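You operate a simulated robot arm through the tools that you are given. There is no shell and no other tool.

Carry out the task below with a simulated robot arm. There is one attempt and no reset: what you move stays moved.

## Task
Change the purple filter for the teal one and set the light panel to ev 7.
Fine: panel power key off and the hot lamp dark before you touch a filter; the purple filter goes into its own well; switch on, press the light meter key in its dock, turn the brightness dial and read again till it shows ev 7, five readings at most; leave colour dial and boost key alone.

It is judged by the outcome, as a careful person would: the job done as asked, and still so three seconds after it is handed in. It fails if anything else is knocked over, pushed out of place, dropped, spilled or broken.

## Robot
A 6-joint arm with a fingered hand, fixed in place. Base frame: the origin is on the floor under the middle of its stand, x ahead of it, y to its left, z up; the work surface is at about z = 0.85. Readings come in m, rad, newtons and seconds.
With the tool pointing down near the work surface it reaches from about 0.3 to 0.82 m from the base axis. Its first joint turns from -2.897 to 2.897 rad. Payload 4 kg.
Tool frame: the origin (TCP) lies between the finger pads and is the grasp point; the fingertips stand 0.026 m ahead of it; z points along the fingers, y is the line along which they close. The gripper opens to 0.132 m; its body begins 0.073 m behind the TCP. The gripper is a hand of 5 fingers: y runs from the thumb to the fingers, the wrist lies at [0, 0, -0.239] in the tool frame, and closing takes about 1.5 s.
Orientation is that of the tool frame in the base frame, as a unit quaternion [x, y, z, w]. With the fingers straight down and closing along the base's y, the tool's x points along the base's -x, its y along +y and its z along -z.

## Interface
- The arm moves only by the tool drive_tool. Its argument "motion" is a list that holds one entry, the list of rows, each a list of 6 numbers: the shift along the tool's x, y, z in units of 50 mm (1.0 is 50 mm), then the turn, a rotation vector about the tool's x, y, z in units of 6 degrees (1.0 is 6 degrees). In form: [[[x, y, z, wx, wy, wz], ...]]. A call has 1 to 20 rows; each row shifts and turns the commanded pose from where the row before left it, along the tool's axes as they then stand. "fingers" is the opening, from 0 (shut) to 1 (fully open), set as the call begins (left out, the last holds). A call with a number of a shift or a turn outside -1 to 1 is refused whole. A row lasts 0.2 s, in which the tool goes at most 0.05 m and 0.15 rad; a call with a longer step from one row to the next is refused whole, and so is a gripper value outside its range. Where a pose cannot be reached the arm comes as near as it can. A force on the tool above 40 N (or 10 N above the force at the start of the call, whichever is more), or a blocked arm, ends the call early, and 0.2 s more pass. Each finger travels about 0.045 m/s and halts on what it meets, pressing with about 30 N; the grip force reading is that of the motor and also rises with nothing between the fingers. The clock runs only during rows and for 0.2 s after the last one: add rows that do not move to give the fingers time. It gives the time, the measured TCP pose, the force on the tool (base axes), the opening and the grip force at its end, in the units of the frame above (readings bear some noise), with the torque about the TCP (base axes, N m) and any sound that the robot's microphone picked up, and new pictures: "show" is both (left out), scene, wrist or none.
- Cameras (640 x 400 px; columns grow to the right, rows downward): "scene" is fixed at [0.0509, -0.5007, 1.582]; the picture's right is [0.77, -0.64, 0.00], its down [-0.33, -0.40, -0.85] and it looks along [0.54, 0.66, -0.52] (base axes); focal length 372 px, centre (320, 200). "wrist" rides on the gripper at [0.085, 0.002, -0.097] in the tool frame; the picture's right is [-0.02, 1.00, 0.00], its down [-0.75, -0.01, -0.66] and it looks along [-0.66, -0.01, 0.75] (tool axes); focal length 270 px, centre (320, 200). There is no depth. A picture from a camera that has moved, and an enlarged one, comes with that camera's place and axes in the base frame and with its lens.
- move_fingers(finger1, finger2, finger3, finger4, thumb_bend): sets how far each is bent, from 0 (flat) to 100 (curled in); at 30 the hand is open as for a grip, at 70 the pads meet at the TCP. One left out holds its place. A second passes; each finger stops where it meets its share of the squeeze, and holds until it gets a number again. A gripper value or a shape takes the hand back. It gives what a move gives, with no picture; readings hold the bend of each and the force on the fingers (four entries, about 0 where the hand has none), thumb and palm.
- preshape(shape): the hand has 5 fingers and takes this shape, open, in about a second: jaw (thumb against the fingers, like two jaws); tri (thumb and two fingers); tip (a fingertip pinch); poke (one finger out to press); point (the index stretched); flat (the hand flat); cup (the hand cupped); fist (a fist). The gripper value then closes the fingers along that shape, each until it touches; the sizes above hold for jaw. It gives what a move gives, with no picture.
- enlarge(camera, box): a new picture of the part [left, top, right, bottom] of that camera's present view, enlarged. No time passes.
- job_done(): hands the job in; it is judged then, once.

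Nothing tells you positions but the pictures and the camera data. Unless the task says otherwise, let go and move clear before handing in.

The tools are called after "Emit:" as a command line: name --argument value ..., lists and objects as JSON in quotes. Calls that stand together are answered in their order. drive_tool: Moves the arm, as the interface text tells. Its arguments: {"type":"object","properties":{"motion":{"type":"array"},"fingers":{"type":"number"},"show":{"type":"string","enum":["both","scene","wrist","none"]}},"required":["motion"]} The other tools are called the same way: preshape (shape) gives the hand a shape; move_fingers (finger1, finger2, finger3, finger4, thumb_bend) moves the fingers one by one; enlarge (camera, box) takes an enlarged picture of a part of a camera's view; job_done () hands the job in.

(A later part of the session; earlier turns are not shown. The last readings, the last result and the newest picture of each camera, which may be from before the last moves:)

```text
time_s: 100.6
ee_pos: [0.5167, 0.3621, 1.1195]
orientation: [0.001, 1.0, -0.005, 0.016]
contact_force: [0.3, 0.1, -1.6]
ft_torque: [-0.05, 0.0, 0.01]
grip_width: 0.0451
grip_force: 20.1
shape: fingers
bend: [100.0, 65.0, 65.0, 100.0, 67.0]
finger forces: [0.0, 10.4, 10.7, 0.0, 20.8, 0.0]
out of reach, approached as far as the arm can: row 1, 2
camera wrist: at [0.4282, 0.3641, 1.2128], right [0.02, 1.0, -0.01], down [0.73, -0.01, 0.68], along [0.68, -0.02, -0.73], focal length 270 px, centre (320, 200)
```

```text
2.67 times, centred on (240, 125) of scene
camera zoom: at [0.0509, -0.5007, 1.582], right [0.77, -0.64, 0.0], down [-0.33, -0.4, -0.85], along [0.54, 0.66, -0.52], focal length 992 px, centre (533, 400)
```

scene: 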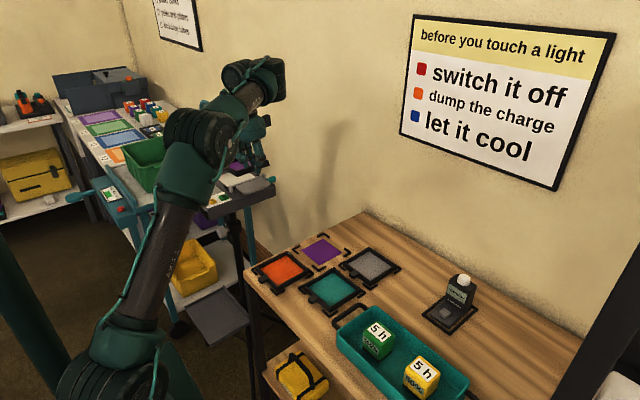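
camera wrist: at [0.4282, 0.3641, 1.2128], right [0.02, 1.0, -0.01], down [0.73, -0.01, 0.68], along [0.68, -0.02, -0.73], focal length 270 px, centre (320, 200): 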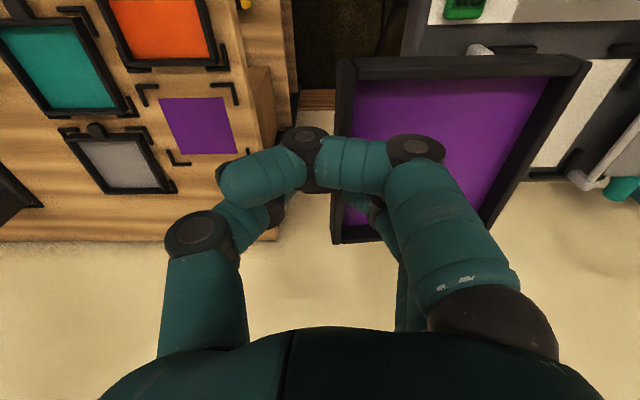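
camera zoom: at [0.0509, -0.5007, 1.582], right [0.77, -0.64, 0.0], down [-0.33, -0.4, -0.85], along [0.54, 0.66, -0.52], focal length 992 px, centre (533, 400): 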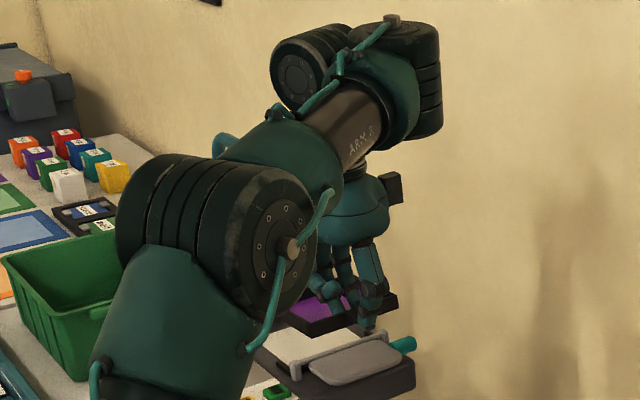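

The forearm slopes upward from a low elbow: the elbow has folded the other way, most likely when the arm was fully stretched at the panel. I can undo that by stretching it out straight in free space and coming back, so I'll move to a clear area over the table first.

Emit:
drive_tool --motion '[[[-0.3, -0.2, 0.05, 0, 0, 0], [-0.41, -0.305, 0.05, 0, 0, 0], [-0.41, -0.305, 0.05, 0, 0, 0], [-0.41, -0.305, 0.05, 0, 0, 0], [-0.41, -0.305, 0.05, 0, 0, 0], [-0.41, -0.305, 0.05, 0, 0, 0], [-0.41, -0.305, 0.05, 0, 0, 0], [-0.41, -0.305, 0.05, 0, 0, 0], [0, 0, 0, 0, 0, 0]]]' --show "scene"

```text
time_s: 102.6
ee_pos: [0.6769, 0.2475, 1.1059]
orientation: [0.0, 1.0, -0.004, 0.018]
contact_force: [0.4, -0.2, -1.3]
ft_torque: [-0.03, 0.01, 0.01]
grip_width: 0.0451
grip_force: 20.8
shape: fingers
bend: [100.0, 65.0, 65.0, 100.0, 67.0]
finger forces: [0.1, 10.3, 10.5, 0.0, 20.6, 0.1]
```

scene: 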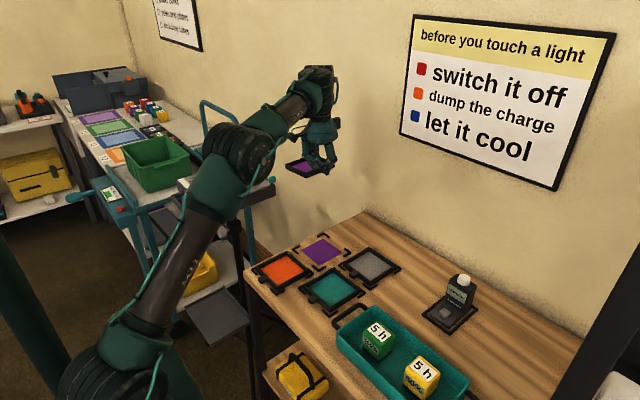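

The arm's posture looks different in this picture. Let me test moving inward from here before stretching.

Emit:
drive_tool --motion '[[[0.4, -0.15, 0, 0, 0, 0], [0.4, -0.15, 0, 0, 0, 0], [0.4, -0.15, 0, 0, 0, 0], [0, 0, 0, 0, 0, 0]]]' --show "none"

Emit:
enlarge --camera "scene" --box '[180, 50, 360, 200]'

```text
time_s: 103.6
ee_pos: [0.6138, 0.2245, 1.1019]
orientation: [0.001, 1.0, -0.004, 0.018]
contact_force: [0.0, 0.1, -0.2]
ft_torque: [-0.05, -0.01, -0.01]
grip_width: 0.0447
grip_force: 20.7
shape: fingers
bend: [100.0, 65.0, 65.0, 100.0, 67.0]
finger forces: [0.0, 10.3, 10.4, 0.0, 20.6, 0.0]
```

```text
2.67 times, centred on (270, 125) of scene
camera zoom: at [0.0509, -0.5007, 1.582], right [0.77, -0.64, 0.0], down [-0.33, -0.4, -0.85], along [0.54, 0.66, -0.52], focal length 992 px, centre (453, 400)
```

zoom: 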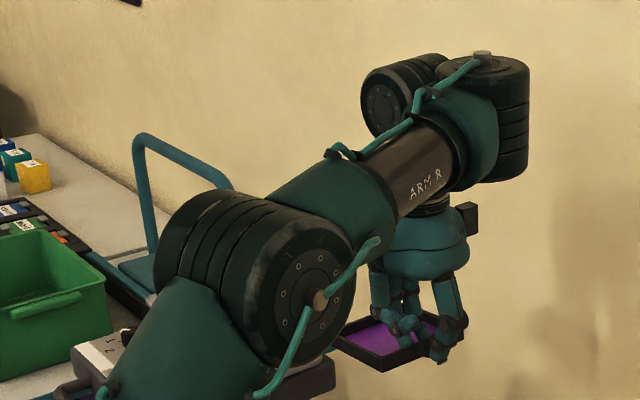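

Emit:
drive_tool --motion '[[[0.4, -0.15, 0, 0, 0, 0], [0.4, -0.15, 0, 0, 0, 0], [0, 0, 0, 0, 0, 0]]]' --show "none"

```text
time_s: 104.4
ee_pos: [0.5947, 0.2151, 1.1211]
orientation: [0.0, 1.0, -0.005, 0.017]
contact_force: [-0.1, 0.7, -0.3]
ft_torque: [-0.05, 0.02, 0.0]
grip_width: 0.0448
grip_force: 20.7
shape: fingers
bend: [100.0, 65.0, 65.0, 100.0, 67.0]
finger forces: [0.0, 10.2, 10.4, 0.0, 20.6, 0.1]
out of reach, approached as far as the arm can: row 1, 2
```

Still limited, so I'll stretch the arm straight outward over the table until it is fully extended.

Emit:
drive_tool --motion '[[[-0.5, 0.18, 0.03, 0, 0, 0], [-0.56, 0.2, 0.03, 0, 0, 0], [-0.56, 0.2, 0.03, 0, 0, 0], [-0.56, 0.2, 0.03, 0, 0, 0], [-0.56, 0.2, 0, 0, 0, 0], [-0.56, 0.2, 0, 0, 0, 0], [0, 0, 0, 0, 0, 0]]]' --show "scene"

Emit:
enlarge --camera "scene" --box '[180, 50, 380, 200]'

```text
time_s: 106.0
ee_pos: [0.7087, 0.2607, 1.1125]
orientation: [0.0, 1.0, -0.003, 0.019]
contact_force: [0.3, -0.3, -1.2]
ft_torque: [-0.02, -0.03, -0.01]
grip_width: 0.0451
grip_force: 20.1
shape: fingers
bend: [100.0, 65.0, 65.0, 100.0, 67.0]
finger forces: [0.0, 10.2, 10.4, 0.0, 20.6, 0.0]
out of reach, approached as far as the arm can: row 5, 6
```

scene: 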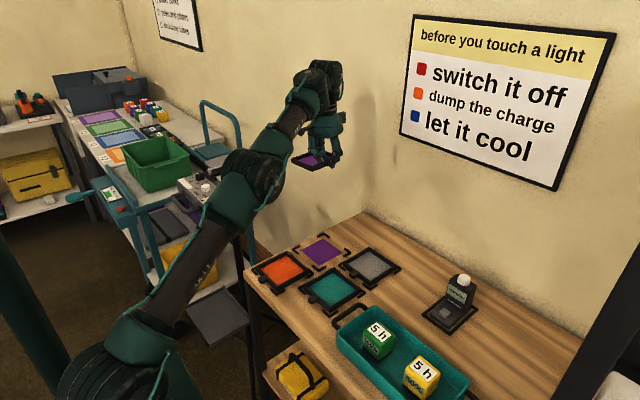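

```text
2.67 times, centred on (280, 125) of scene
camera zoom: at [0.0509, -0.5007, 1.582], right [0.77, -0.64, 0.0], down [-0.33, -0.4, -0.85], along [0.54, 0.66, -0.52], focal length 992 px, centre (427, 400)
```

zoom: 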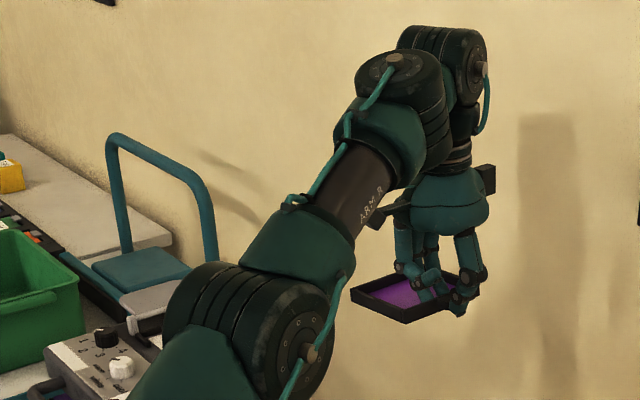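

The wrist has changed over to another posture, with the hand now outward of the forearm and the filter still held. I'll come inward from here and see how far it follows.

Emit:
drive_tool --motion '[[[0.4, -0.15, 0, 0, 0, 0], [0.5, -0.18, 0, 0, 0, 0], [0.5, -0.18, 0, 0, 0, 0], [0.5, -0.18, 0, 0, 0, 0], [0.5, -0.18, 0, 0, 0, 0], [0, 0, 0, 0, 0, 0]]]' --show "none"

Emit:
enlarge --camera "scene" --box '[180, 50, 380, 200]'

```text
time_s: 107.4
ee_pos: [0.5988, 0.2199, 1.116]
orientation: [0.0, 1.0, -0.005, 0.016]
contact_force: [-0.3, -0.1, -1.0]
ft_torque: [-0.03, 0.02, -0.01]
grip_width: 0.0449
grip_force: 20.4
shape: fingers
bend: [100.0, 65.0, 65.0, 100.0, 67.0]
finger forces: [0.1, 10.1, 10.5, 0.0, 20.6, 0.0]
out of reach, approached as far as the arm can: row 5
```

```text
2.67 times, centred on (280, 125) of scene
camera zoom: at [0.0509, -0.5007, 1.582], right [0.77, -0.64, 0.0], down [-0.33, -0.4, -0.85], along [0.54, 0.66, -0.52], focal length 992 px, centre (427, 400)
```

zoom: 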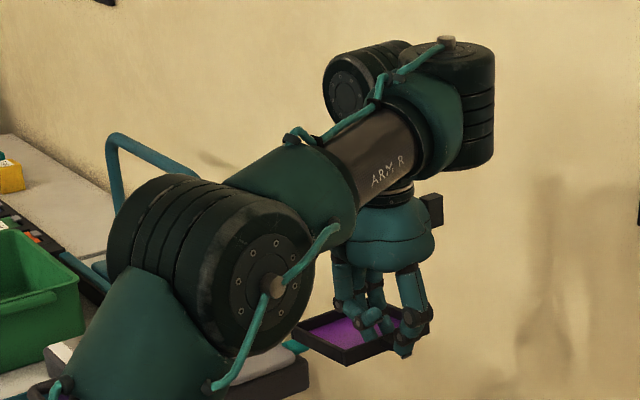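

The posture changes smoothly: it is the elbow, folded below the line instead of above, and it came back the same way. I'll stretch again with a single overreaching step and return, checking whether the elbow comes up.

Emit:
drive_tool --motion '[[[-0.5, 0.18, 0, 0, 0, 0], [-0.56, 0.2, 0, 0, 0, 0], [-0.56, 0.2, 0, 0, 0, 0], [-0.5, 0.18, 0, 0, 0, 0], [0, 0, 0, 0, 0, 0]]]' --show "none"

Emit:
drive_tool --motion '[[[-0.9, 0.3, 0, 0, 0, 0], [0, 0, 0, 0, 0, 0]]]' --show "none"

Emit:
enlarge --camera "scene" --box '[80, 50, 380, 400]'

```text
time_s: 108.6
ee_pos: [0.7021, 0.258, 1.1212]
orientation: [0.0, 1.0, -0.004, 0.018]
contact_force: [-0.2, -0.7, -0.2]
ft_torque: [-0.07, -0.02, -0.02]
grip_width: 0.045
grip_force: 20.4
shape: fingers
bend: [100.0, 65.0, 65.0, 100.0, 68.0]
finger forces: [0.0, 10.2, 10.4, 0.1, 20.5, 0.1]
```

```text
time_s: 109.2
ee_pos: [0.7124, 0.2556, 1.1112]
orientation: [0.0, 1.0, -0.004, 0.019]
contact_force: [-1.1, -0.1, -1.0]
ft_torque: [-0.02, -0.03, 0.0]
grip_width: 0.0448
grip_force: 20.6
shape: fingers
bend: [100.0, 65.0, 65.0, 100.0, 68.0]
finger forces: [0.0, 10.3, 10.4, 0.0, 20.5, 0.0]
out of reach, approached as far as the arm can: row 1
```

```text
1.14 times, centred on (230, 225) of scene
camera zoom: at [0.0509, -0.5007, 1.582], right [0.77, -0.64, 0.0], down [-0.33, -0.4, -0.85], along [0.54, 0.66, -0.52], focal length 425 px, centre (423, 171)
```

zoom: 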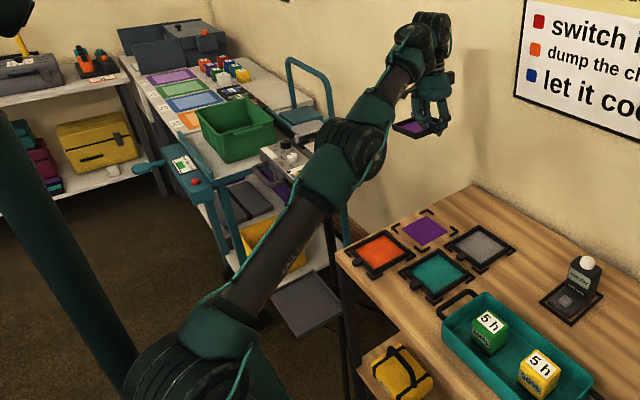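

Emit:
drive_tool --motion '[[[0.4, -0.15, 0, 0, 0, 0], [0.5, -0.18, 0, 0, 0, 0], [0.5, -0.18, 0, 0, 0, 0], [0, 0, 0, 0, 0, 0]]]' --show "none"

Emit:
enlarge --camera "scene" --box '[80, 50, 380, 400]'

```text
time_s: 110.2
ee_pos: [0.6458, 0.2295, 1.1079]
orientation: [0.001, 1.0, -0.004, 0.018]
contact_force: [0.8, 0.2, -1.1]
ft_torque: [-0.02, 0.02, 0.01]
grip_width: 0.045
grip_force: 20.6
shape: fingers
bend: [100.0, 65.0, 65.0, 100.0, 68.0]
finger forces: [0.0, 10.3, 10.4, 0.1, 20.6, 0.1]
```

```text
1.14 times, centred on (230, 225) of scene
camera zoom: at [0.0509, -0.5007, 1.582], right [0.77, -0.64, 0.0], down [-0.33, -0.4, -0.85], along [0.54, 0.66, -0.52], focal length 425 px, centre (423, 171)
```

zoom: 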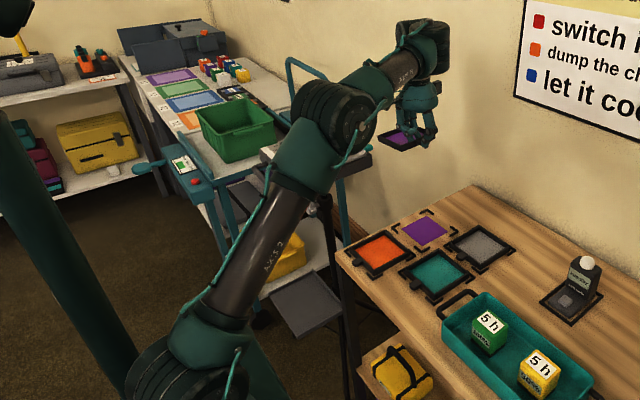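

Emit:
drive_tool --motion '[[[0.4, -0.15, 0, 0, 0, 0], [0.4, -0.15, 0, 0, 0, 0], [0.4, -0.15, 0, 0, 0, 0], [0, 0, 0, 0, 0, 0]]]' --show "none"

Emit:
enlarge --camera "scene" --box '[80, 50, 380, 400]'

```text
time_s: 111.2
ee_pos: [0.5981, 0.212, 1.118]
orientation: [0.0, 1.0, -0.004, 0.016]
contact_force: [0.6, 0.1, -1.4]
ft_torque: [-0.05, 0.02, 0.03]
grip_width: 0.0448
grip_force: 20.7
shape: fingers
bend: [100.0, 65.0, 65.0, 100.0, 68.0]
finger forces: [0.0, 10.2, 10.4, 0.0, 20.6, 0.1]
out of reach, approached as far as the arm can: row 2, 3
```

```text
1.14 times, centred on (230, 225) of scene
camera zoom: at [0.0509, -0.5007, 1.582], right [0.77, -0.64, 0.0], down [-0.33, -0.4, -0.85], along [0.54, 0.66, -0.52], focal length 425 px, centre (423, 171)
```

zoom: 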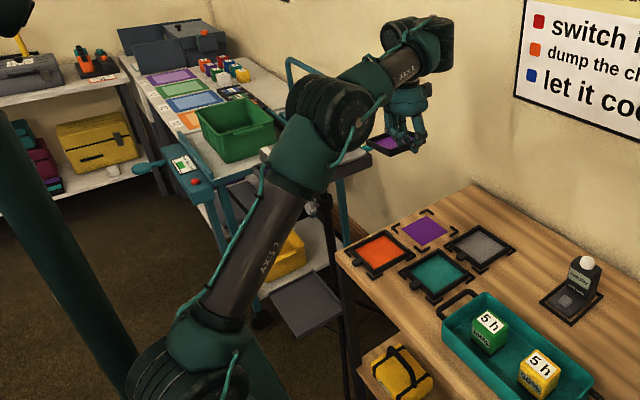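

I think I understand it: the wrist's yaw joint becomes parallel to the tool axis when the forearm is level, and the hand's slight sideways lean makes it swing round instead of letting the elbow fold. I'll make the tool exactly vertical, go outward so the wrist straightens, then come back in.

Emit:
drive_tool --motion '[[[-0.5, 0.18, 0, 0, 0, 0], [-0.5, 0.18, 0, 0, 0, 0], [-0.5, 0.18, 0, 0, 0, 0], [-0.45, 0.16, 0, 0, 0, 0], [0, 0, 0, -0.076, 0.325, 0], [0, 0, 0, 0, 0, 0]]]' --show "none"

Emit:
drive_tool --motion '[[[0, 0, 0, 0, 0, 0], [0, 0, 0, 0, 0, 0]]]' --show "none"

Emit:
enlarge --camera "scene" --box '[180, 50, 380, 200]'

```text
time_s: 112.6
ee_pos: [0.6971, 0.2489, 1.1201]
orientation: [0.0, 1.0, 0.0, 0.002]
contact_force: [0.8, 0.5, -0.5]
ft_torque: [-0.01, -0.03, 0.02]
grip_width: 0.0447
grip_force: 19.7
shape: fingers
bend: [100.0, 65.0, 65.0, 100.0, 68.0]
finger forces: [0.1, 10.2, 10.3, 0.0, 20.3, 0.0]
```

```text
time_s: 113.2
ee_pos: [0.6966, 0.249, 1.1209]
orientation: [0.0, 1.0, 0.0, 0.002]
contact_force: [-0.9, -0.2, 0.1]
ft_torque: [-0.03, -0.03, 0.02]
grip_width: 0.0447
grip_force: 20.4
shape: fingers
bend: [100.0, 65.0, 65.0, 100.0, 68.0]
finger forces: [0.0, 10.2, 10.3, 0.0, 20.2, 0.0]
```

```text
2.67 times, centred on (280, 125) of scene
camera zoom: at [0.0509, -0.5007, 1.582], right [0.77, -0.64, 0.0], down [-0.33, -0.4, -0.85], along [0.54, 0.66, -0.52], focal length 992 px, centre (427, 400)
```

zoom: 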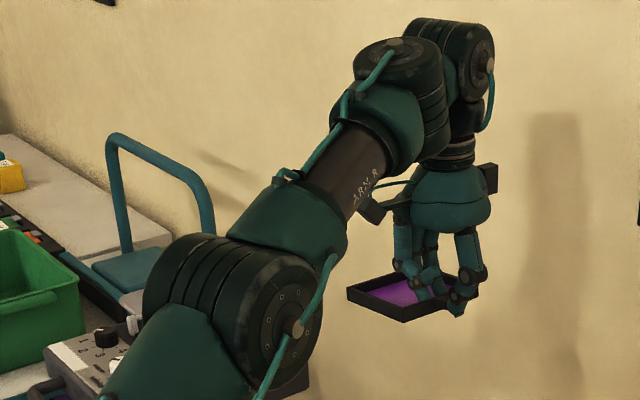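

The tool is vertical and the wrist has straightened out. Now I'll come inward again in firm steps.

Emit:
drive_tool --motion '[[[0.5, -0.18, 0, 0, 0, 0], [0.6, -0.21, 0, 0, 0, 0], [0.6, -0.21, 0, 0, 0, 0], [0, 0, 0, 0, 0, 0]]]' --show "none"

Emit:
enlarge --camera "scene" --box '[180, 50, 380, 200]'

```text
time_s: 114.2
ee_pos: [0.6109, 0.2154, 1.1201]
orientation: [0.0, 1.0, 0.001, 0.002]
contact_force: [0.6, 0.3, -0.3]
ft_torque: [-0.04, -0.02, 0.02]
grip_width: 0.0447
grip_force: 20.9
shape: fingers
bend: [100.0, 65.0, 65.0, 100.0, 68.0]
finger forces: [0.0, 10.1, 10.3, 0.0, 20.4, 0.0]
```

```text
2.67 times, centred on (280, 125) of scene
camera zoom: at [0.0509, -0.5007, 1.582], right [0.77, -0.64, 0.0], down [-0.33, -0.4, -0.85], along [0.54, 0.66, -0.52], focal length 992 px, centre (427, 400)
```

zoom: 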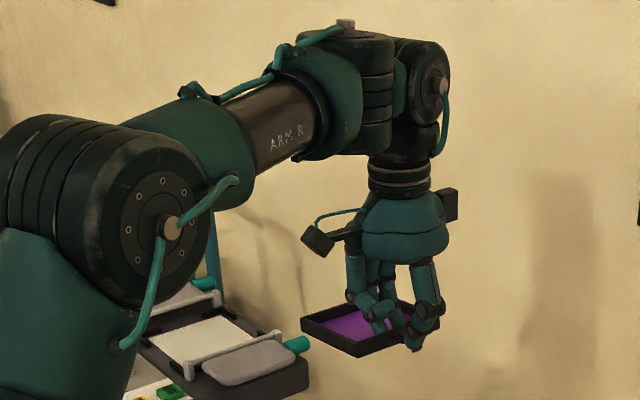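

That worked: the hand stays outward and the elbow folds up properly, with the filter still held. I'll continue inward and down toward the well.

Emit:
drive_tool --motion '[[[0.4, -0.15, 0.2, 0, 0, 0], [0.4, -0.15, 0.3, 0, 0, 0], [0.3, -0.15, 0.4, 0, 0, 0], [0, 0, 0.4, 0, 0, 0], [0, 0, 0, 0, 0, 0]]]'

```text
time_s: 115.4
ee_pos: [0.5574, 0.1954, 1.0534]
orientation: [0.001, 1.0, 0.001, 0.002]
contact_force: [0.5, -0.2, 0.0]
ft_torque: [-0.04, 0.02, 0.01]
grip_width: 0.045
grip_force: 20.7
shape: fingers
bend: [100.0, 65.0, 65.0, 100.0, 68.0]
finger forces: [0.1, 10.1, 10.3, 0.0, 20.3, 0.1]
camera wrist: at [0.4713, 0.1982, 1.1503], right [0.02, 1.0, 0.0], down [0.75, -0.02, 0.66], along [0.66, -0.01, -0.75], focal length 270 px, centre (320, 200)
```

scene: 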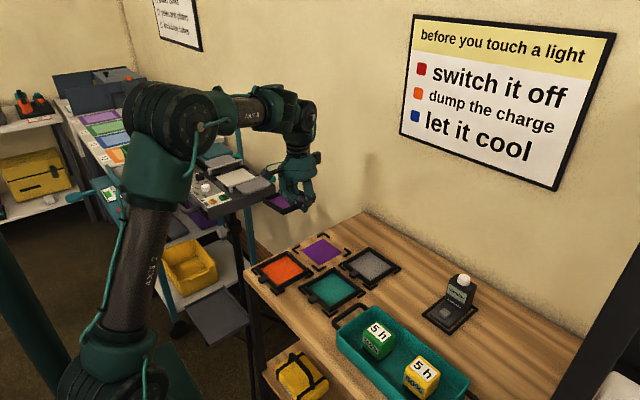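
wrist: 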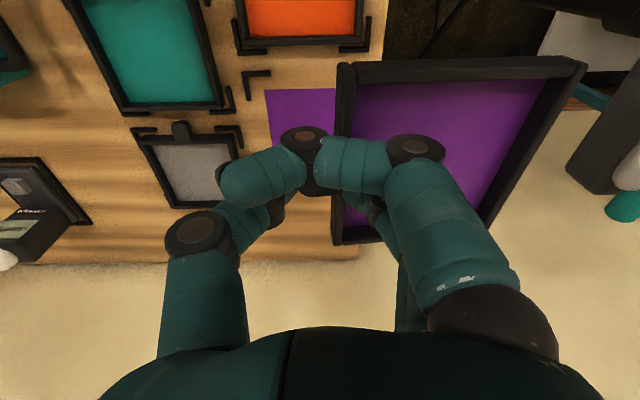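

Reach is restored. Now I'll turn the hand so the filter points away from me with its tab towards me, above its well.

Emit:
drive_tool --motion '[[[0, 0, 0, 0, 0, 0.6], [0, 0, 0, 0, 0, 0.8], [0, 0, 0, 0, 0, 1], [0, 0, 0, 0, 0, 1], [0, 0, 0, 0, 0, 1], [0, 0, 0, 0, 0, 1], [0, 0, 0, 0, 0, 1], [0, 0, 0, 0, 0, 1], [0, 0, 0, 0, 0, 1], [0, 0, 0, 0, 0, 1], [0, 0, 0, 0, 0, 1], [0, 0, 0, 0, 0, 1], [0, 0, 0, 0, 0, 1], [0, 0, 0, 0, 0, 1], [0, 0, 0, 0, 0, 1], [0, 0, 0, 0, 0, 0.6], [0, 0, 0, 0, 0, 0]]]'

Emit:
enlarge --camera "wrist" --box '[200, 0, 640, 260]'

Emit:
enlarge --camera "scene" --box '[240, 150, 400, 290]'

```text
time_s: 119.0
ee_pos: [0.5573, 0.1979, 1.0554]
orientation: [0.708, 0.707, 0.002, 0.001]
contact_force: [-0.2, 0.3, -0.9]
ft_torque: [-0.01, 0.07, -0.04]
grip_width: 0.0453
grip_force: 20.2
shape: fingers
bend: [100.0, 65.0, 65.0, 100.0, 68.0]
finger forces: [0.0, 10.2, 10.3, 0.0, 20.2, 0.0]
camera wrist: at [0.5577, 0.2822, 1.1523], right [1.0, -0.02, 0.0], down [-0.02, -0.75, 0.66], along [-0.01, -0.66, -0.75], focal length 270 px, centre (320, 200)
```

scene: 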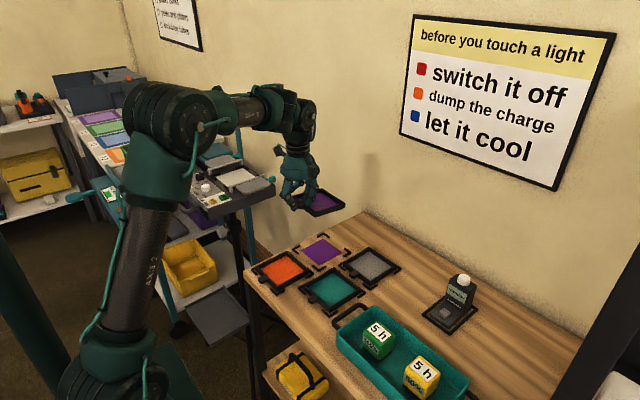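
wrist: 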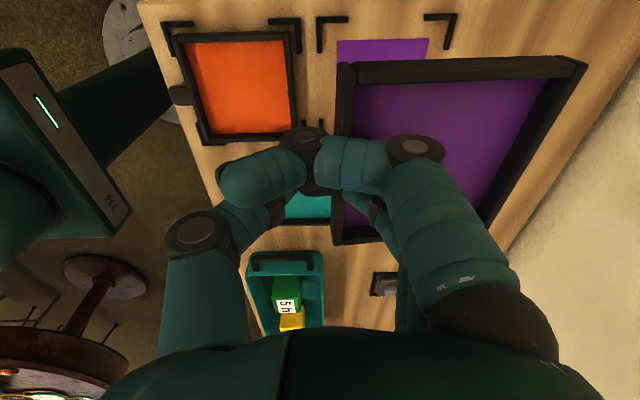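

```text
1.45 times, centred on (420, 130) of wrist
camera zoom: at [0.5577, 0.2822, 1.1523], right [1.0, -0.02, 0.0], down [-0.02, -0.75, 0.66], along [-0.01, -0.66, -0.75], focal length 393 px, centre (174, 302)
```

zoom: 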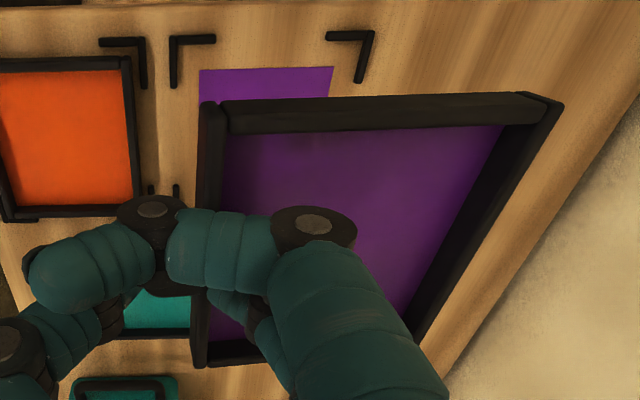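

```text
2.86 times, centred on (320, 220) of scene
camera zoom: at [0.0509, -0.5007, 1.582], right [0.77, -0.64, 0.0], down [-0.33, -0.4, -0.85], along [0.54, 0.66, -0.52], focal length 1063 px, centre (320, 143)
```

zoom: 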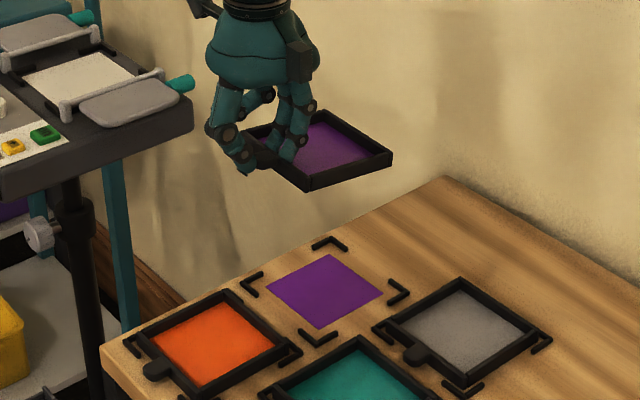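

The filter hangs over the well, pitched down a few degrees at the far end. I'll zoom in on its corners to measure its yaw and position precisely.

Emit:
enlarge --camera "wrist" --box '[320, 30, 420, 90]'

Emit:
enlarge --camera "wrist" --box '[520, 30, 620, 90]'

```text
6.40 times, centred on (370, 60) of wrist
camera zoom: at [0.5577, 0.2822, 1.1523], right [1.0, -0.02, 0.0], down [-0.02, -0.75, 0.66], along [-0.01, -0.66, -0.75], focal length 1730 px, centre (0, 1096)
```

zoom: 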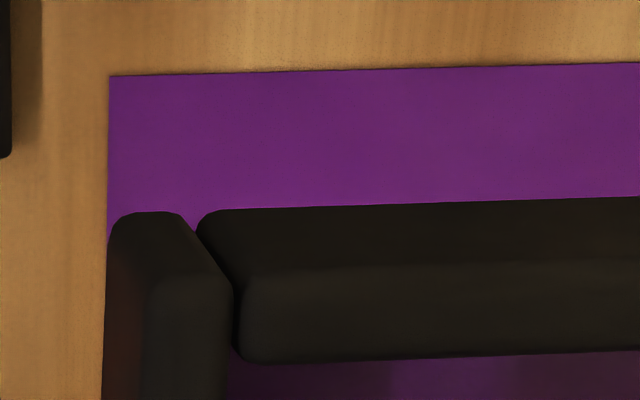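

```text
6.40 times, centred on (570, 60) of wrist
camera zoom: at [0.5577, 0.2822, 1.1523], right [1.0, -0.02, 0.0], down [-0.02, -0.75, 0.66], along [-0.01, -0.66, -0.75], focal length 1730 px, centre (-1280, 1096)
```

zoom: 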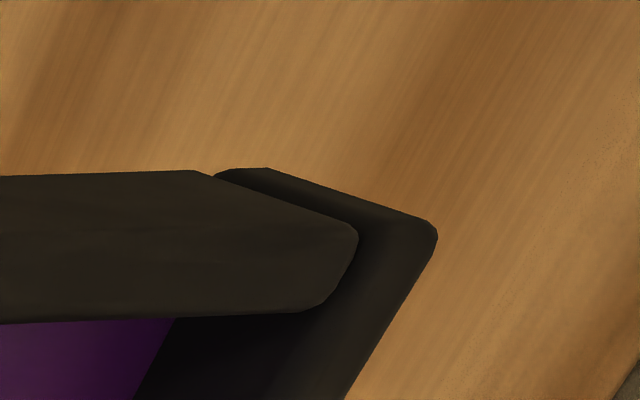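

The filter's yaw is within about 1° of the well, so no correction is needed. I'll lower it to about 2 cm above the table and then align by eye against the brackets.

Emit:
drive_tool --motion '[[[-0.048, -0.012, 0.4, 0, 0, 0], [-0.048, -0.012, 0.6, 0, 0, 0], [-0.048, -0.012, 0.6, 0, 0, 0], [-0.048, -0.012, 0.6, 0, 0, 0], [-0.048, -0.012, 0.5, 0, 0, 0], [0, 0, 0, 0, 0, 0]]]'

Emit:
enlarge --camera "wrist" --box '[280, 0, 640, 200]'

Emit:
enlarge --camera "scene" --box '[260, 190, 400, 290]'

```text
time_s: 120.4
ee_pos: [0.5539, 0.1852, 0.9209]
orientation: [0.707, 0.707, 0.001, 0.0]
contact_force: [0.3, 0.0, -0.9]
ft_torque: [0.01, 0.04, -0.01]
grip_width: 0.045
grip_force: 20.3
shape: fingers
bend: [100.0, 65.0, 65.0, 100.0, 68.0]
finger forces: [0.0, 10.1, 10.3, 0.0, 20.2, 0.0]
camera wrist: at [0.5535, 0.2697, 1.0185], right [1.0, -0.02, 0.0], down [-0.02, -0.75, 0.66], along [-0.01, -0.66, -0.75], focal length 270 px, centre (320, 200)
```

scene: 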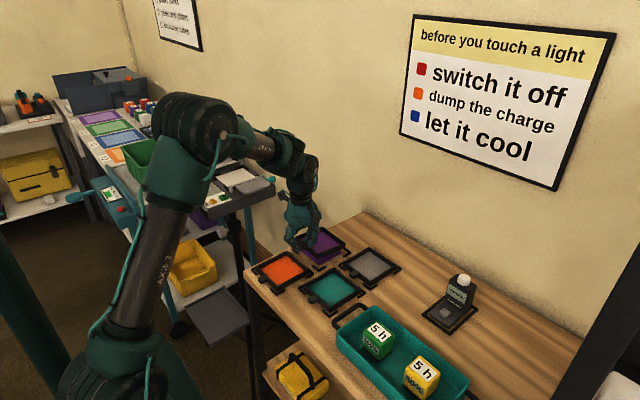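
wrist: 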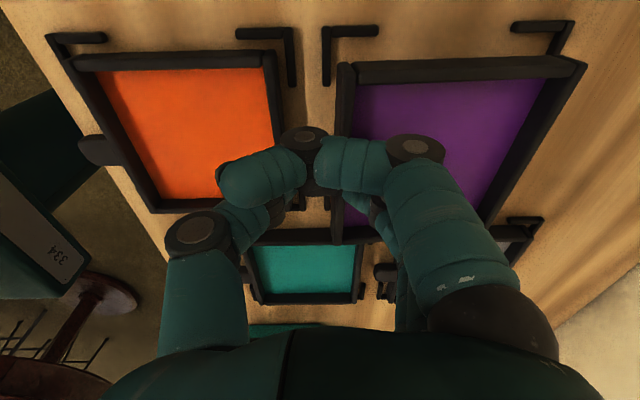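

```text
1.78 times, centred on (460, 100) of wrist
camera zoom: at [0.5535, 0.2697, 1.0185], right [1.0, -0.02, 0.0], down [-0.02, -0.75, 0.66], along [-0.01, -0.66, -0.75], focal length 480 px, centre (71, 378)
```

zoom: 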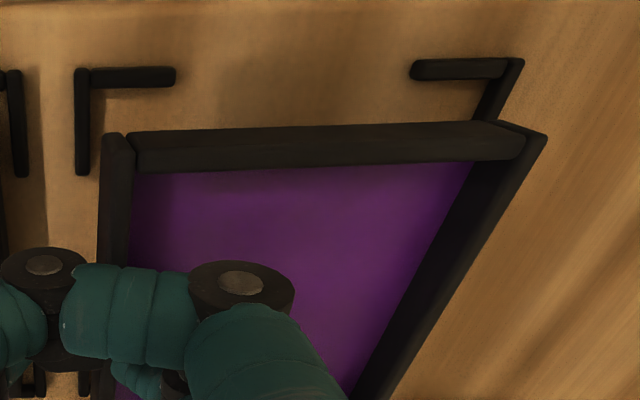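

```text
4.00 times, centred on (330, 240) of scene
camera zoom: at [0.0509, -0.5007, 1.582], right [0.77, -0.64, 0.0], down [-0.33, -0.4, -0.85], along [0.54, 0.66, -0.52], focal length 1488 px, centre (280, 40)
```

zoom: 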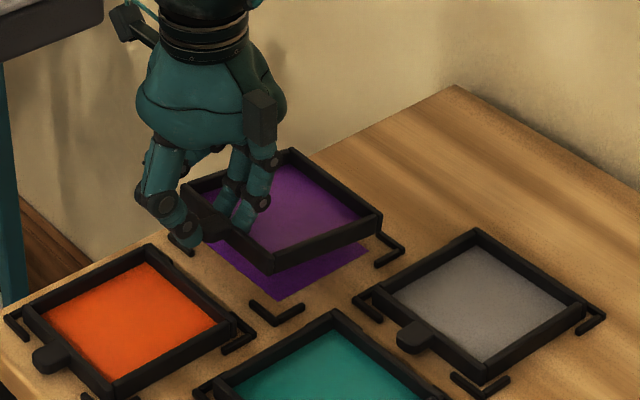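

The filter is about 3 mm off the well's centre with roughly 5–6 mm clearance each side. I'll level it by tilting the hand 6° and shift those few millimetres.

Emit:
drive_tool --motion '[[[0.03, 0.06, 0, -0.5, 0, 0], [0, 0, 0, -0.5, 0, 0], [0, 0, 0, 0, 0, 0]]]'

Emit:
enlarge --camera "wrist" --box '[280, 0, 640, 200]'

Emit:
enlarge --camera "scene" --box '[260, 190, 400, 290]'

```text
time_s: 121.2
ee_pos: [0.5572, 0.1869, 0.9202]
orientation: [0.706, 0.706, 0.038, 0.038]
contact_force: [0.3, -0.9, 0.0]
ft_torque: [0.0, 0.03, 0.0]
grip_width: 0.045
grip_force: 20.0
shape: fingers
bend: [100.0, 65.0, 65.0, 100.0, 68.0]
finger forces: [0.0, 10.1, 10.3, 0.0, 20.3, 0.1]
camera wrist: at [0.5475, 0.2709, 1.0172], right [0.99, -0.02, 0.11], down [-0.09, -0.75, 0.65], along [0.07, -0.66, -0.75], focal length 270 px, centre (320, 200)
```

scene: 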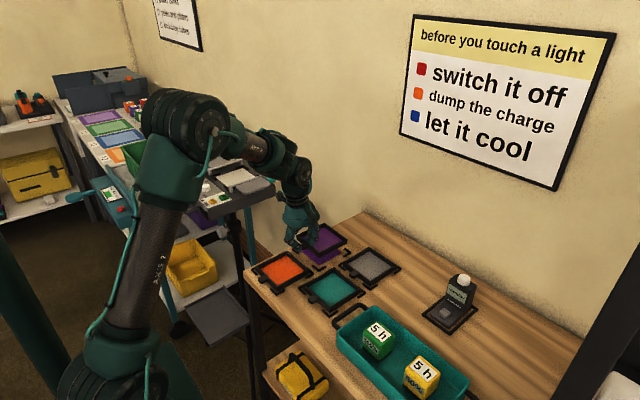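
wrist: 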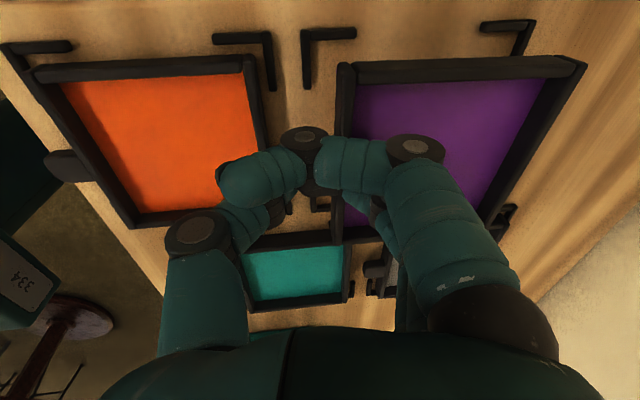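

```text
1.78 times, centred on (460, 100) of wrist
camera zoom: at [0.5475, 0.2709, 1.0172], right [0.99, -0.02, 0.11], down [-0.09, -0.75, 0.65], along [0.07, -0.66, -0.75], focal length 480 px, centre (71, 378)
```

zoom: 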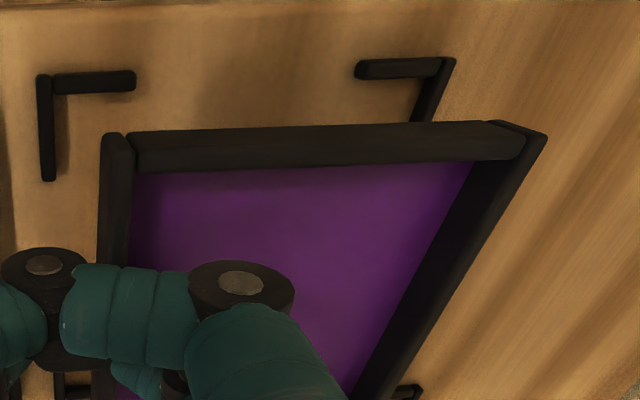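

```text
4.00 times, centred on (330, 240) of scene
camera zoom: at [0.0509, -0.5007, 1.582], right [0.77, -0.64, 0.0], down [-0.33, -0.4, -0.85], along [0.54, 0.66, -0.52], focal length 1488 px, centre (280, 40)
```

zoom: 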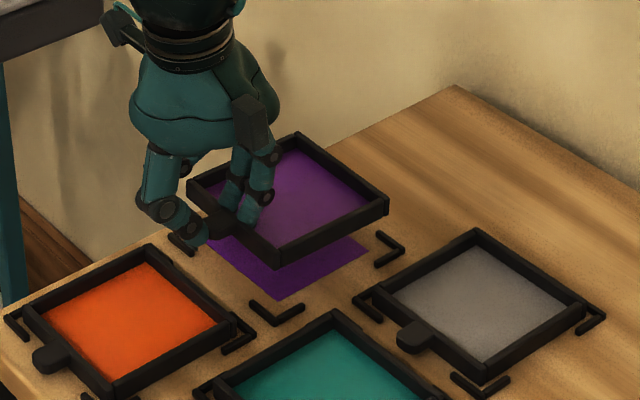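

The filter is nearly level now and within 3 mm of the well's centre. I'll lower it to just above the table with that last small correction.

Emit:
drive_tool --motion '[[[-0.02, -0.062, 0.3, 0, 0, 0], [-0.02, -0.062, 0.26, 0, 0, 0], [0, 0, 0, 0, 0, 0]]]' --show "none"

Emit:
enlarge --camera "wrist" --box '[280, 0, 640, 200]'

Emit:
enlarge --camera "scene" --box '[280, 210, 380, 280]'

```text
time_s: 122.0
ee_pos: [0.5545, 0.1848, 0.8913]
orientation: [0.706, 0.706, 0.039, 0.038]
contact_force: [-0.5, 0.0, -0.3]
ft_torque: [0.02, 0.05, 0.04]
grip_width: 0.0448
grip_force: 20.6
shape: fingers
bend: [100.0, 65.0, 65.0, 100.0, 68.0]
finger forces: [0.1, 10.4, 10.4, 0.0, 21.0, 0.0]
```

```text
1.78 times, centred on (460, 100) of wrist
camera zoom: at [0.5452, 0.2691, 0.9871], right [0.99, -0.02, 0.11], down [-0.09, -0.75, 0.65], along [0.07, -0.66, -0.75], focal length 480 px, centre (71, 378)
```

zoom: 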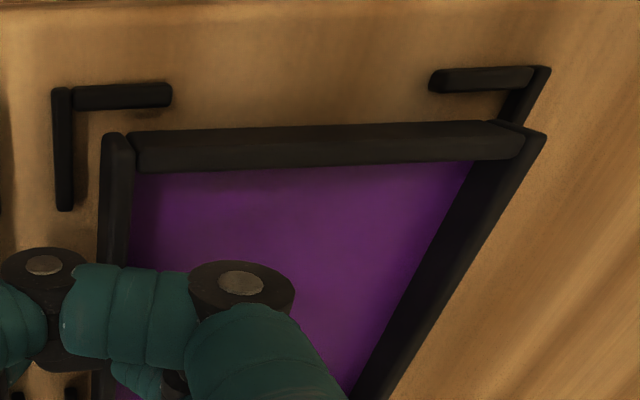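

```text
5.71 times, centred on (330, 245) of scene
camera zoom: at [0.0509, -0.5007, 1.582], right [0.77, -0.64, 0.0], down [-0.33, -0.4, -0.85], along [0.54, 0.66, -0.52], focal length 2125 px, centre (263, -57)
```

zoom: 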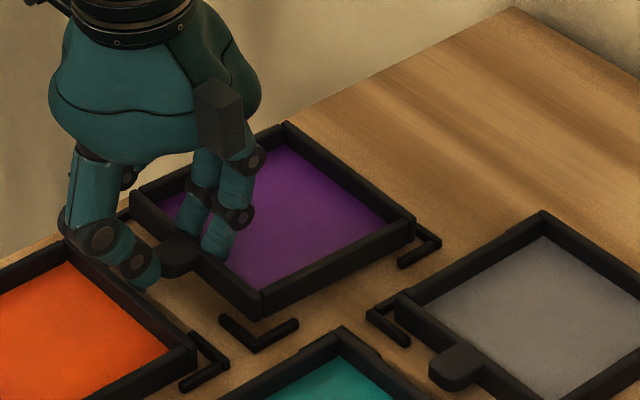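

Alignment looks good with clearance to the brackets on all visible sides. I'll lower in small steps until it touches.

Emit:
drive_tool --motion '[[[0, -0.008, 0.07, 0, 0, 0], [0, -0.006, 0.05, 0, 0, 0], [0, 0, 0, 0, 0, 0]]]' --show "none"

Emit:
drive_tool --motion '[[[0, -0.004, 0.03, 0, 0, 0], [0, 0, 0, 0, 0, 0]]]' --show "none"

Emit:
enlarge --camera "scene" --box '[280, 210, 380, 280]'

```text
time_s: 122.8
ee_pos: [0.5548, 0.1837, 0.8857]
orientation: [0.706, 0.707, 0.038, 0.038]
contact_force: [2.6, 1.8, 1.1]
ft_torque: [0.0, 0.06, 0.02]
grip_width: 0.0451
grip_force: 22.7
shape: fingers
bend: [100.0, 65.0, 65.0, 100.0, 68.0]
finger forces: [0.0, 10.6, 10.8, 0.1, 24.0, 0.0]
```

```text
time_s: 123.4
ee_pos: [0.5539, 0.184, 0.885]
orientation: [0.706, 0.706, 0.039, 0.037]
contact_force: [3.8, 0.2, 5.9]
ft_torque: [-0.06, -0.01, 0.03]
grip_width: 0.0447
grip_force: 25.6
shape: fingers
bend: [100.0, 65.0, 65.0, 100.0, 68.0]
finger forces: [0.1, 11.3, 11.7, 0.0, 28.6, 0.0]
```

```text
5.71 times, centred on (330, 245) of scene
camera zoom: at [0.0509, -0.5007, 1.582], right [0.77, -0.64, 0.0], down [-0.33, -0.4, -0.85], along [0.54, 0.66, -0.52], focal length 2125 px, centre (263, -57)
```

zoom: 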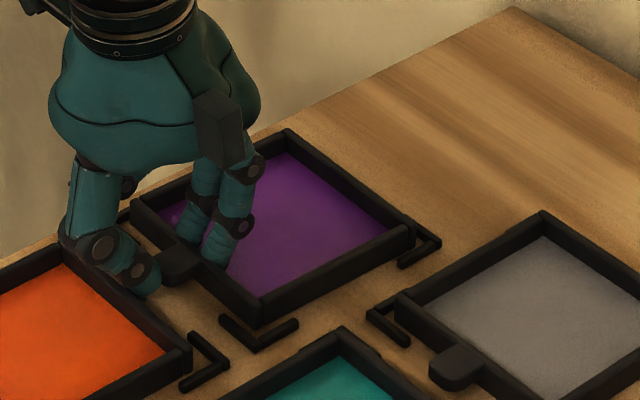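

It has touched down, with the thumb close to the orange filter's frame. I'll ease up half a millimetre and shift 2 mm away from the orange frame before letting go.

Emit:
drive_tool --motion '[[[0, 0.04, -0.01, 0, 0, 0], [0, 0, 0, 0, 0, 0]]]' --show "none"

Emit:
move_fingers --finger2 62 --finger3 62 --thumb_bend 66

Emit:
enlarge --camera "scene" --box '[280, 210, 380, 280]'

Emit:
enlarge --camera "wrist" --box '[200, 0, 640, 260]'

```text
time_s: 124.0
ee_pos: [0.5559, 0.1848, 0.8838]
orientation: [0.706, 0.706, 0.038, 0.038]
contact_force: [0.0, -0.1, 0.9]
ft_torque: [0.03, -0.04, 0.01]
grip_width: 0.0446
grip_force: 20.8
shape: fingers
bend: [100.0, 65.0, 65.0, 100.0, 68.0]
finger forces: [0.1, 10.6, 11.0, 0.1, 20.7, 0.0]
```

```text
time_s: 125.0
ee_pos: [0.5564, 0.186, 0.8849]
orientation: [0.706, 0.706, 0.039, 0.038]
contact_force: [-0.3, 0.4, -0.1]
ft_torque: [-0.02, 0.0, -0.01]
grip_width: 0.046
grip_force: 2.1
shape: fingers
bend: [100.0, 61.0, 61.0, 100.0, 65.0]
finger forces: [0.0, 1.2, 1.1, 0.0, 2.2, 0.0]
```

```text
5.71 times, centred on (330, 245) of scene
camera zoom: at [0.0509, -0.5007, 1.582], right [0.77, -0.64, 0.0], down [-0.33, -0.4, -0.85], along [0.54, 0.66, -0.52], focal length 2125 px, centre (263, -57)
```

zoom: 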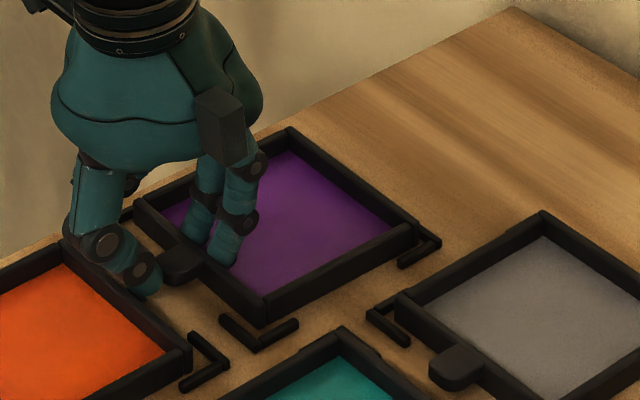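

```text
1.45 times, centred on (420, 130) of wrist
camera zoom: at [0.5466, 0.2696, 0.9815], right [0.99, -0.02, 0.11], down [-0.09, -0.75, 0.65], along [0.07, -0.66, -0.75], focal length 393 px, centre (174, 302)
```

zoom: 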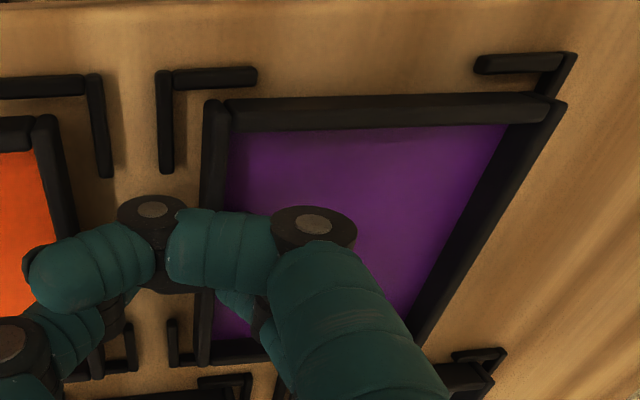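

Nearly released; the filter sits inside its brackets. I'll open a little more to free it fully.

Emit:
move_fingers --finger2 58 --finger3 58 --thumb_bend 64

Emit:
enlarge --camera "scene" --box '[280, 210, 380, 280]'

```text
time_s: 126.0
ee_pos: [0.5562, 0.1843, 0.8838]
orientation: [0.706, 0.706, 0.039, 0.038]
contact_force: [-0.3, -0.5, 0.6]
ft_torque: [0.0, 0.03, -0.03]
grip_width: 0.0462
grip_force: 0.6
shape: fingers
bend: [100.0, 57.0, 57.0, 100.0, 64.0]
finger forces: [0.0, 0.0, 0.1, 0.0, 2.3, 0.0]
```

```text
5.71 times, centred on (330, 245) of scene
camera zoom: at [0.0509, -0.5007, 1.582], right [0.77, -0.64, 0.0], down [-0.33, -0.4, -0.85], along [0.54, 0.66, -0.52], focal length 2125 px, centre (263, -57)
```

zoom: 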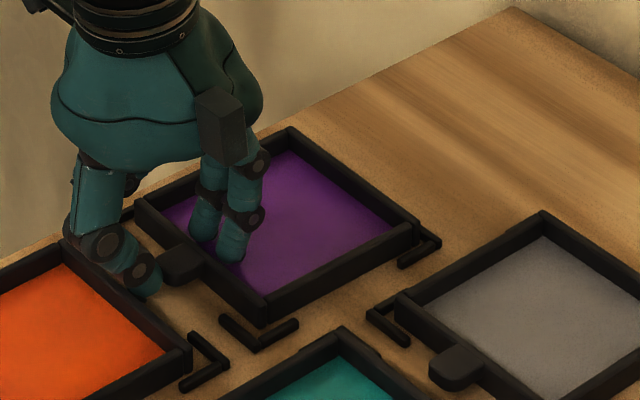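

Fingers are free of the filter. I'll rise slowly and check that the filter stays down.

Emit:
drive_tool --motion '[[[0, 0.004, -0.04, 0, 0, 0], [0, 0.004, -0.04, 0, 0, 0], [0, 0.006, -0.06, 0, 0, 0], [0, 0.008, -0.08, 0, 0, 0], [0, 0.02, -0.2, 0, 0, 0], [0, 0, 0, 0, 0, 0]]]'

Emit:
enlarge --camera "scene" --box '[250, 210, 410, 320]'

```text
time_s: 127.4
ee_pos: [0.5564, 0.1849, 0.9075]
orientation: [0.706, 0.706, 0.039, 0.037]
contact_force: [0.7, 0.4, 0.5]
ft_torque: [-0.02, 0.02, -0.03]
grip_width: 0.0461
grip_force: 0.0
shape: fingers
bend: [100.0, 57.0, 57.0, 100.0, 64.0]
finger forces: [0.1, 0.1, 0.0, 0.0, 0.0, 0.1]
camera wrist: at [0.5467, 0.2693, 1.0039], right [0.99, -0.02, 0.11], down [-0.09, -0.75, 0.65], along [0.07, -0.66, -0.75], focal length 270 px, centre (320, 200)
```

scene: 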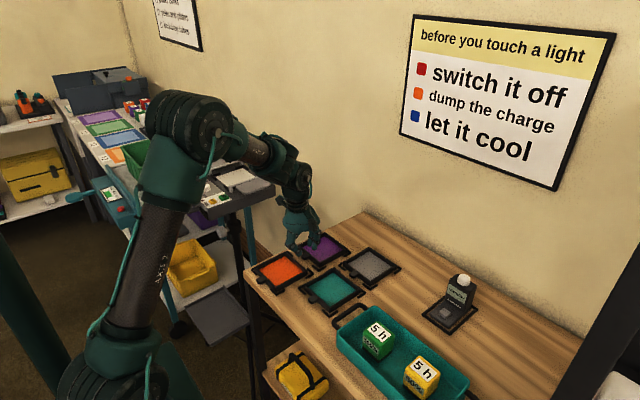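
wrist: 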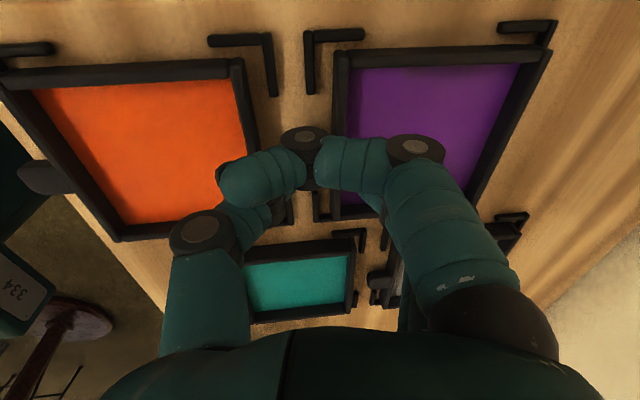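

```text
3.64 times, centred on (330, 265) of scene
camera zoom: at [0.0509, -0.5007, 1.582], right [0.77, -0.64, 0.0], down [-0.33, -0.4, -0.85], along [0.54, 0.66, -0.52], focal length 1352 px, centre (284, -36)
```

zoom: 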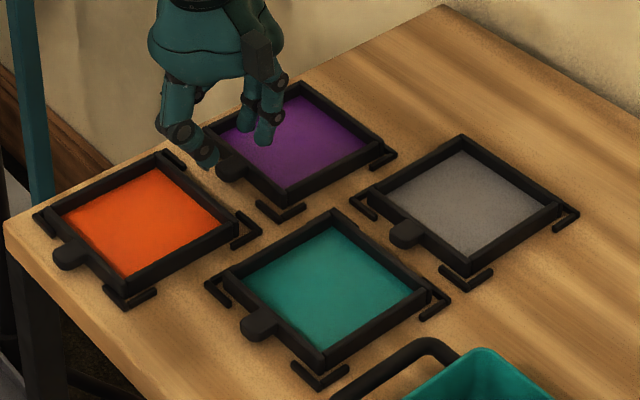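

The purple filter lies flat inside its own well and the neighbours are undisturbed. I'll rise, reduce the tilt, and go look at the teal filter from above.

Emit:
drive_tool --motion '[[[0, 0.064, -0.6, 0, 0, 0], [0, 0.064, -0.6, 0, 0, 0], [0, 0.064, -0.6, 0, 0, 0], [0, 0, 0, 0.63, 0, 0], [-0.59, -0.31, 0, 0, 0, 0], [-0.59, -0.31, 0, 0, 0, 0], [-0.59, -0.31, 0, 0, 0, 0], [-0.59, -0.31, 0, 0, 0, 0], [-0.59, -0.31, 0, 0, 0, 0], [0, 0, 0, 0, 0, 0]]]' --show "scene"

Emit:
move_fingers --finger1 30 --finger2 55 --finger3 55 --finger4 100 --thumb_bend 55

Emit:
enlarge --camera "wrist" --box '[160, 0, 560, 260]'

Emit:
enlarge --camera "scene" --box '[250, 210, 410, 320]'

```text
time_s: 129.6
ee_pos: [0.4772, 0.034, 0.9916]
orientation: [0.707, 0.707, 0.016, 0.014]
contact_force: [0.7, -0.2, 0.0]
ft_torque: [0.04, 0.01, 0.01]
grip_width: 0.0462
grip_force: 0.1
shape: fingers
bend: [100.0, 57.0, 57.0, 100.0, 64.0]
finger forces: [0.1, 0.1, 0.0, 0.1, 0.0, 0.0]
```

scene: 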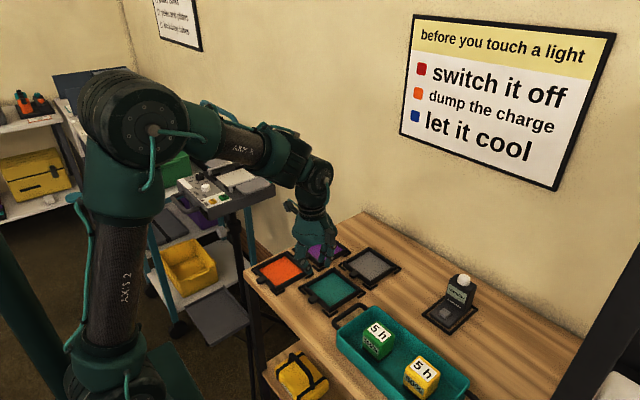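

```text
time_s: 130.6
ee_pos: [0.4768, 0.0348, 0.9921]
orientation: [0.707, 0.707, 0.016, 0.014]
contact_force: [-0.8, -0.2, 0.1]
ft_torque: [-0.01, -0.03, -0.03]
grip_width: 0.0978
grip_force: 0.1
shape: fingers
bend: [30.0, 55.0, 55.0, 100.0, 55.0]
finger forces: [0.0, 0.1, 0.0, 0.1, 0.0, 0.0]
```

```text
1.54 times, centred on (360, 130) of wrist
camera zoom: at [0.4741, 0.1195, 1.0885], right [1.0, -0.02, 0.04], down [-0.04, -0.75, 0.66], along [0.02, -0.66, -0.75], focal length 416 px, centre (258, 308)
```

zoom: 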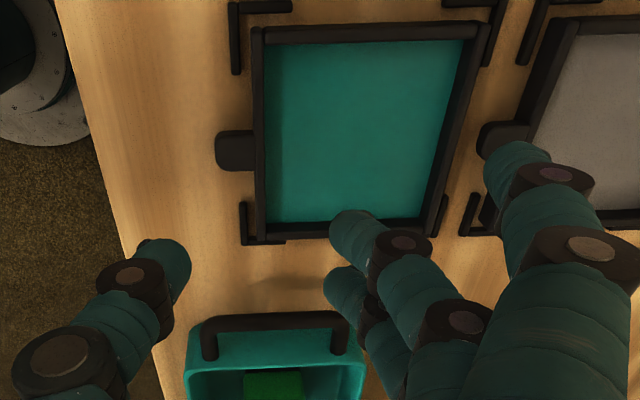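

```text
3.64 times, centred on (330, 265) of scene
camera zoom: at [0.0509, -0.5007, 1.582], right [0.77, -0.64, 0.0], down [-0.33, -0.4, -0.85], along [0.54, 0.66, -0.52], focal length 1352 px, centre (284, -36)
```

zoom: 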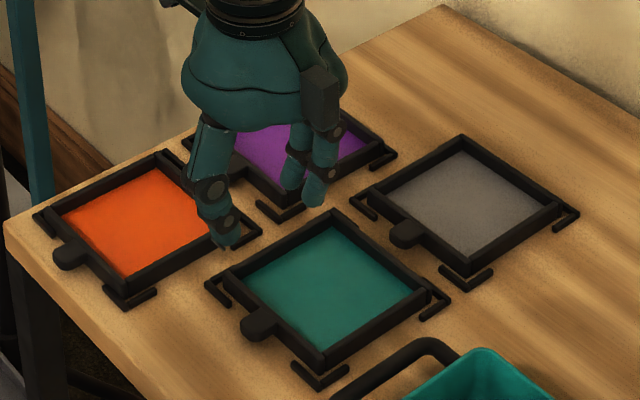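

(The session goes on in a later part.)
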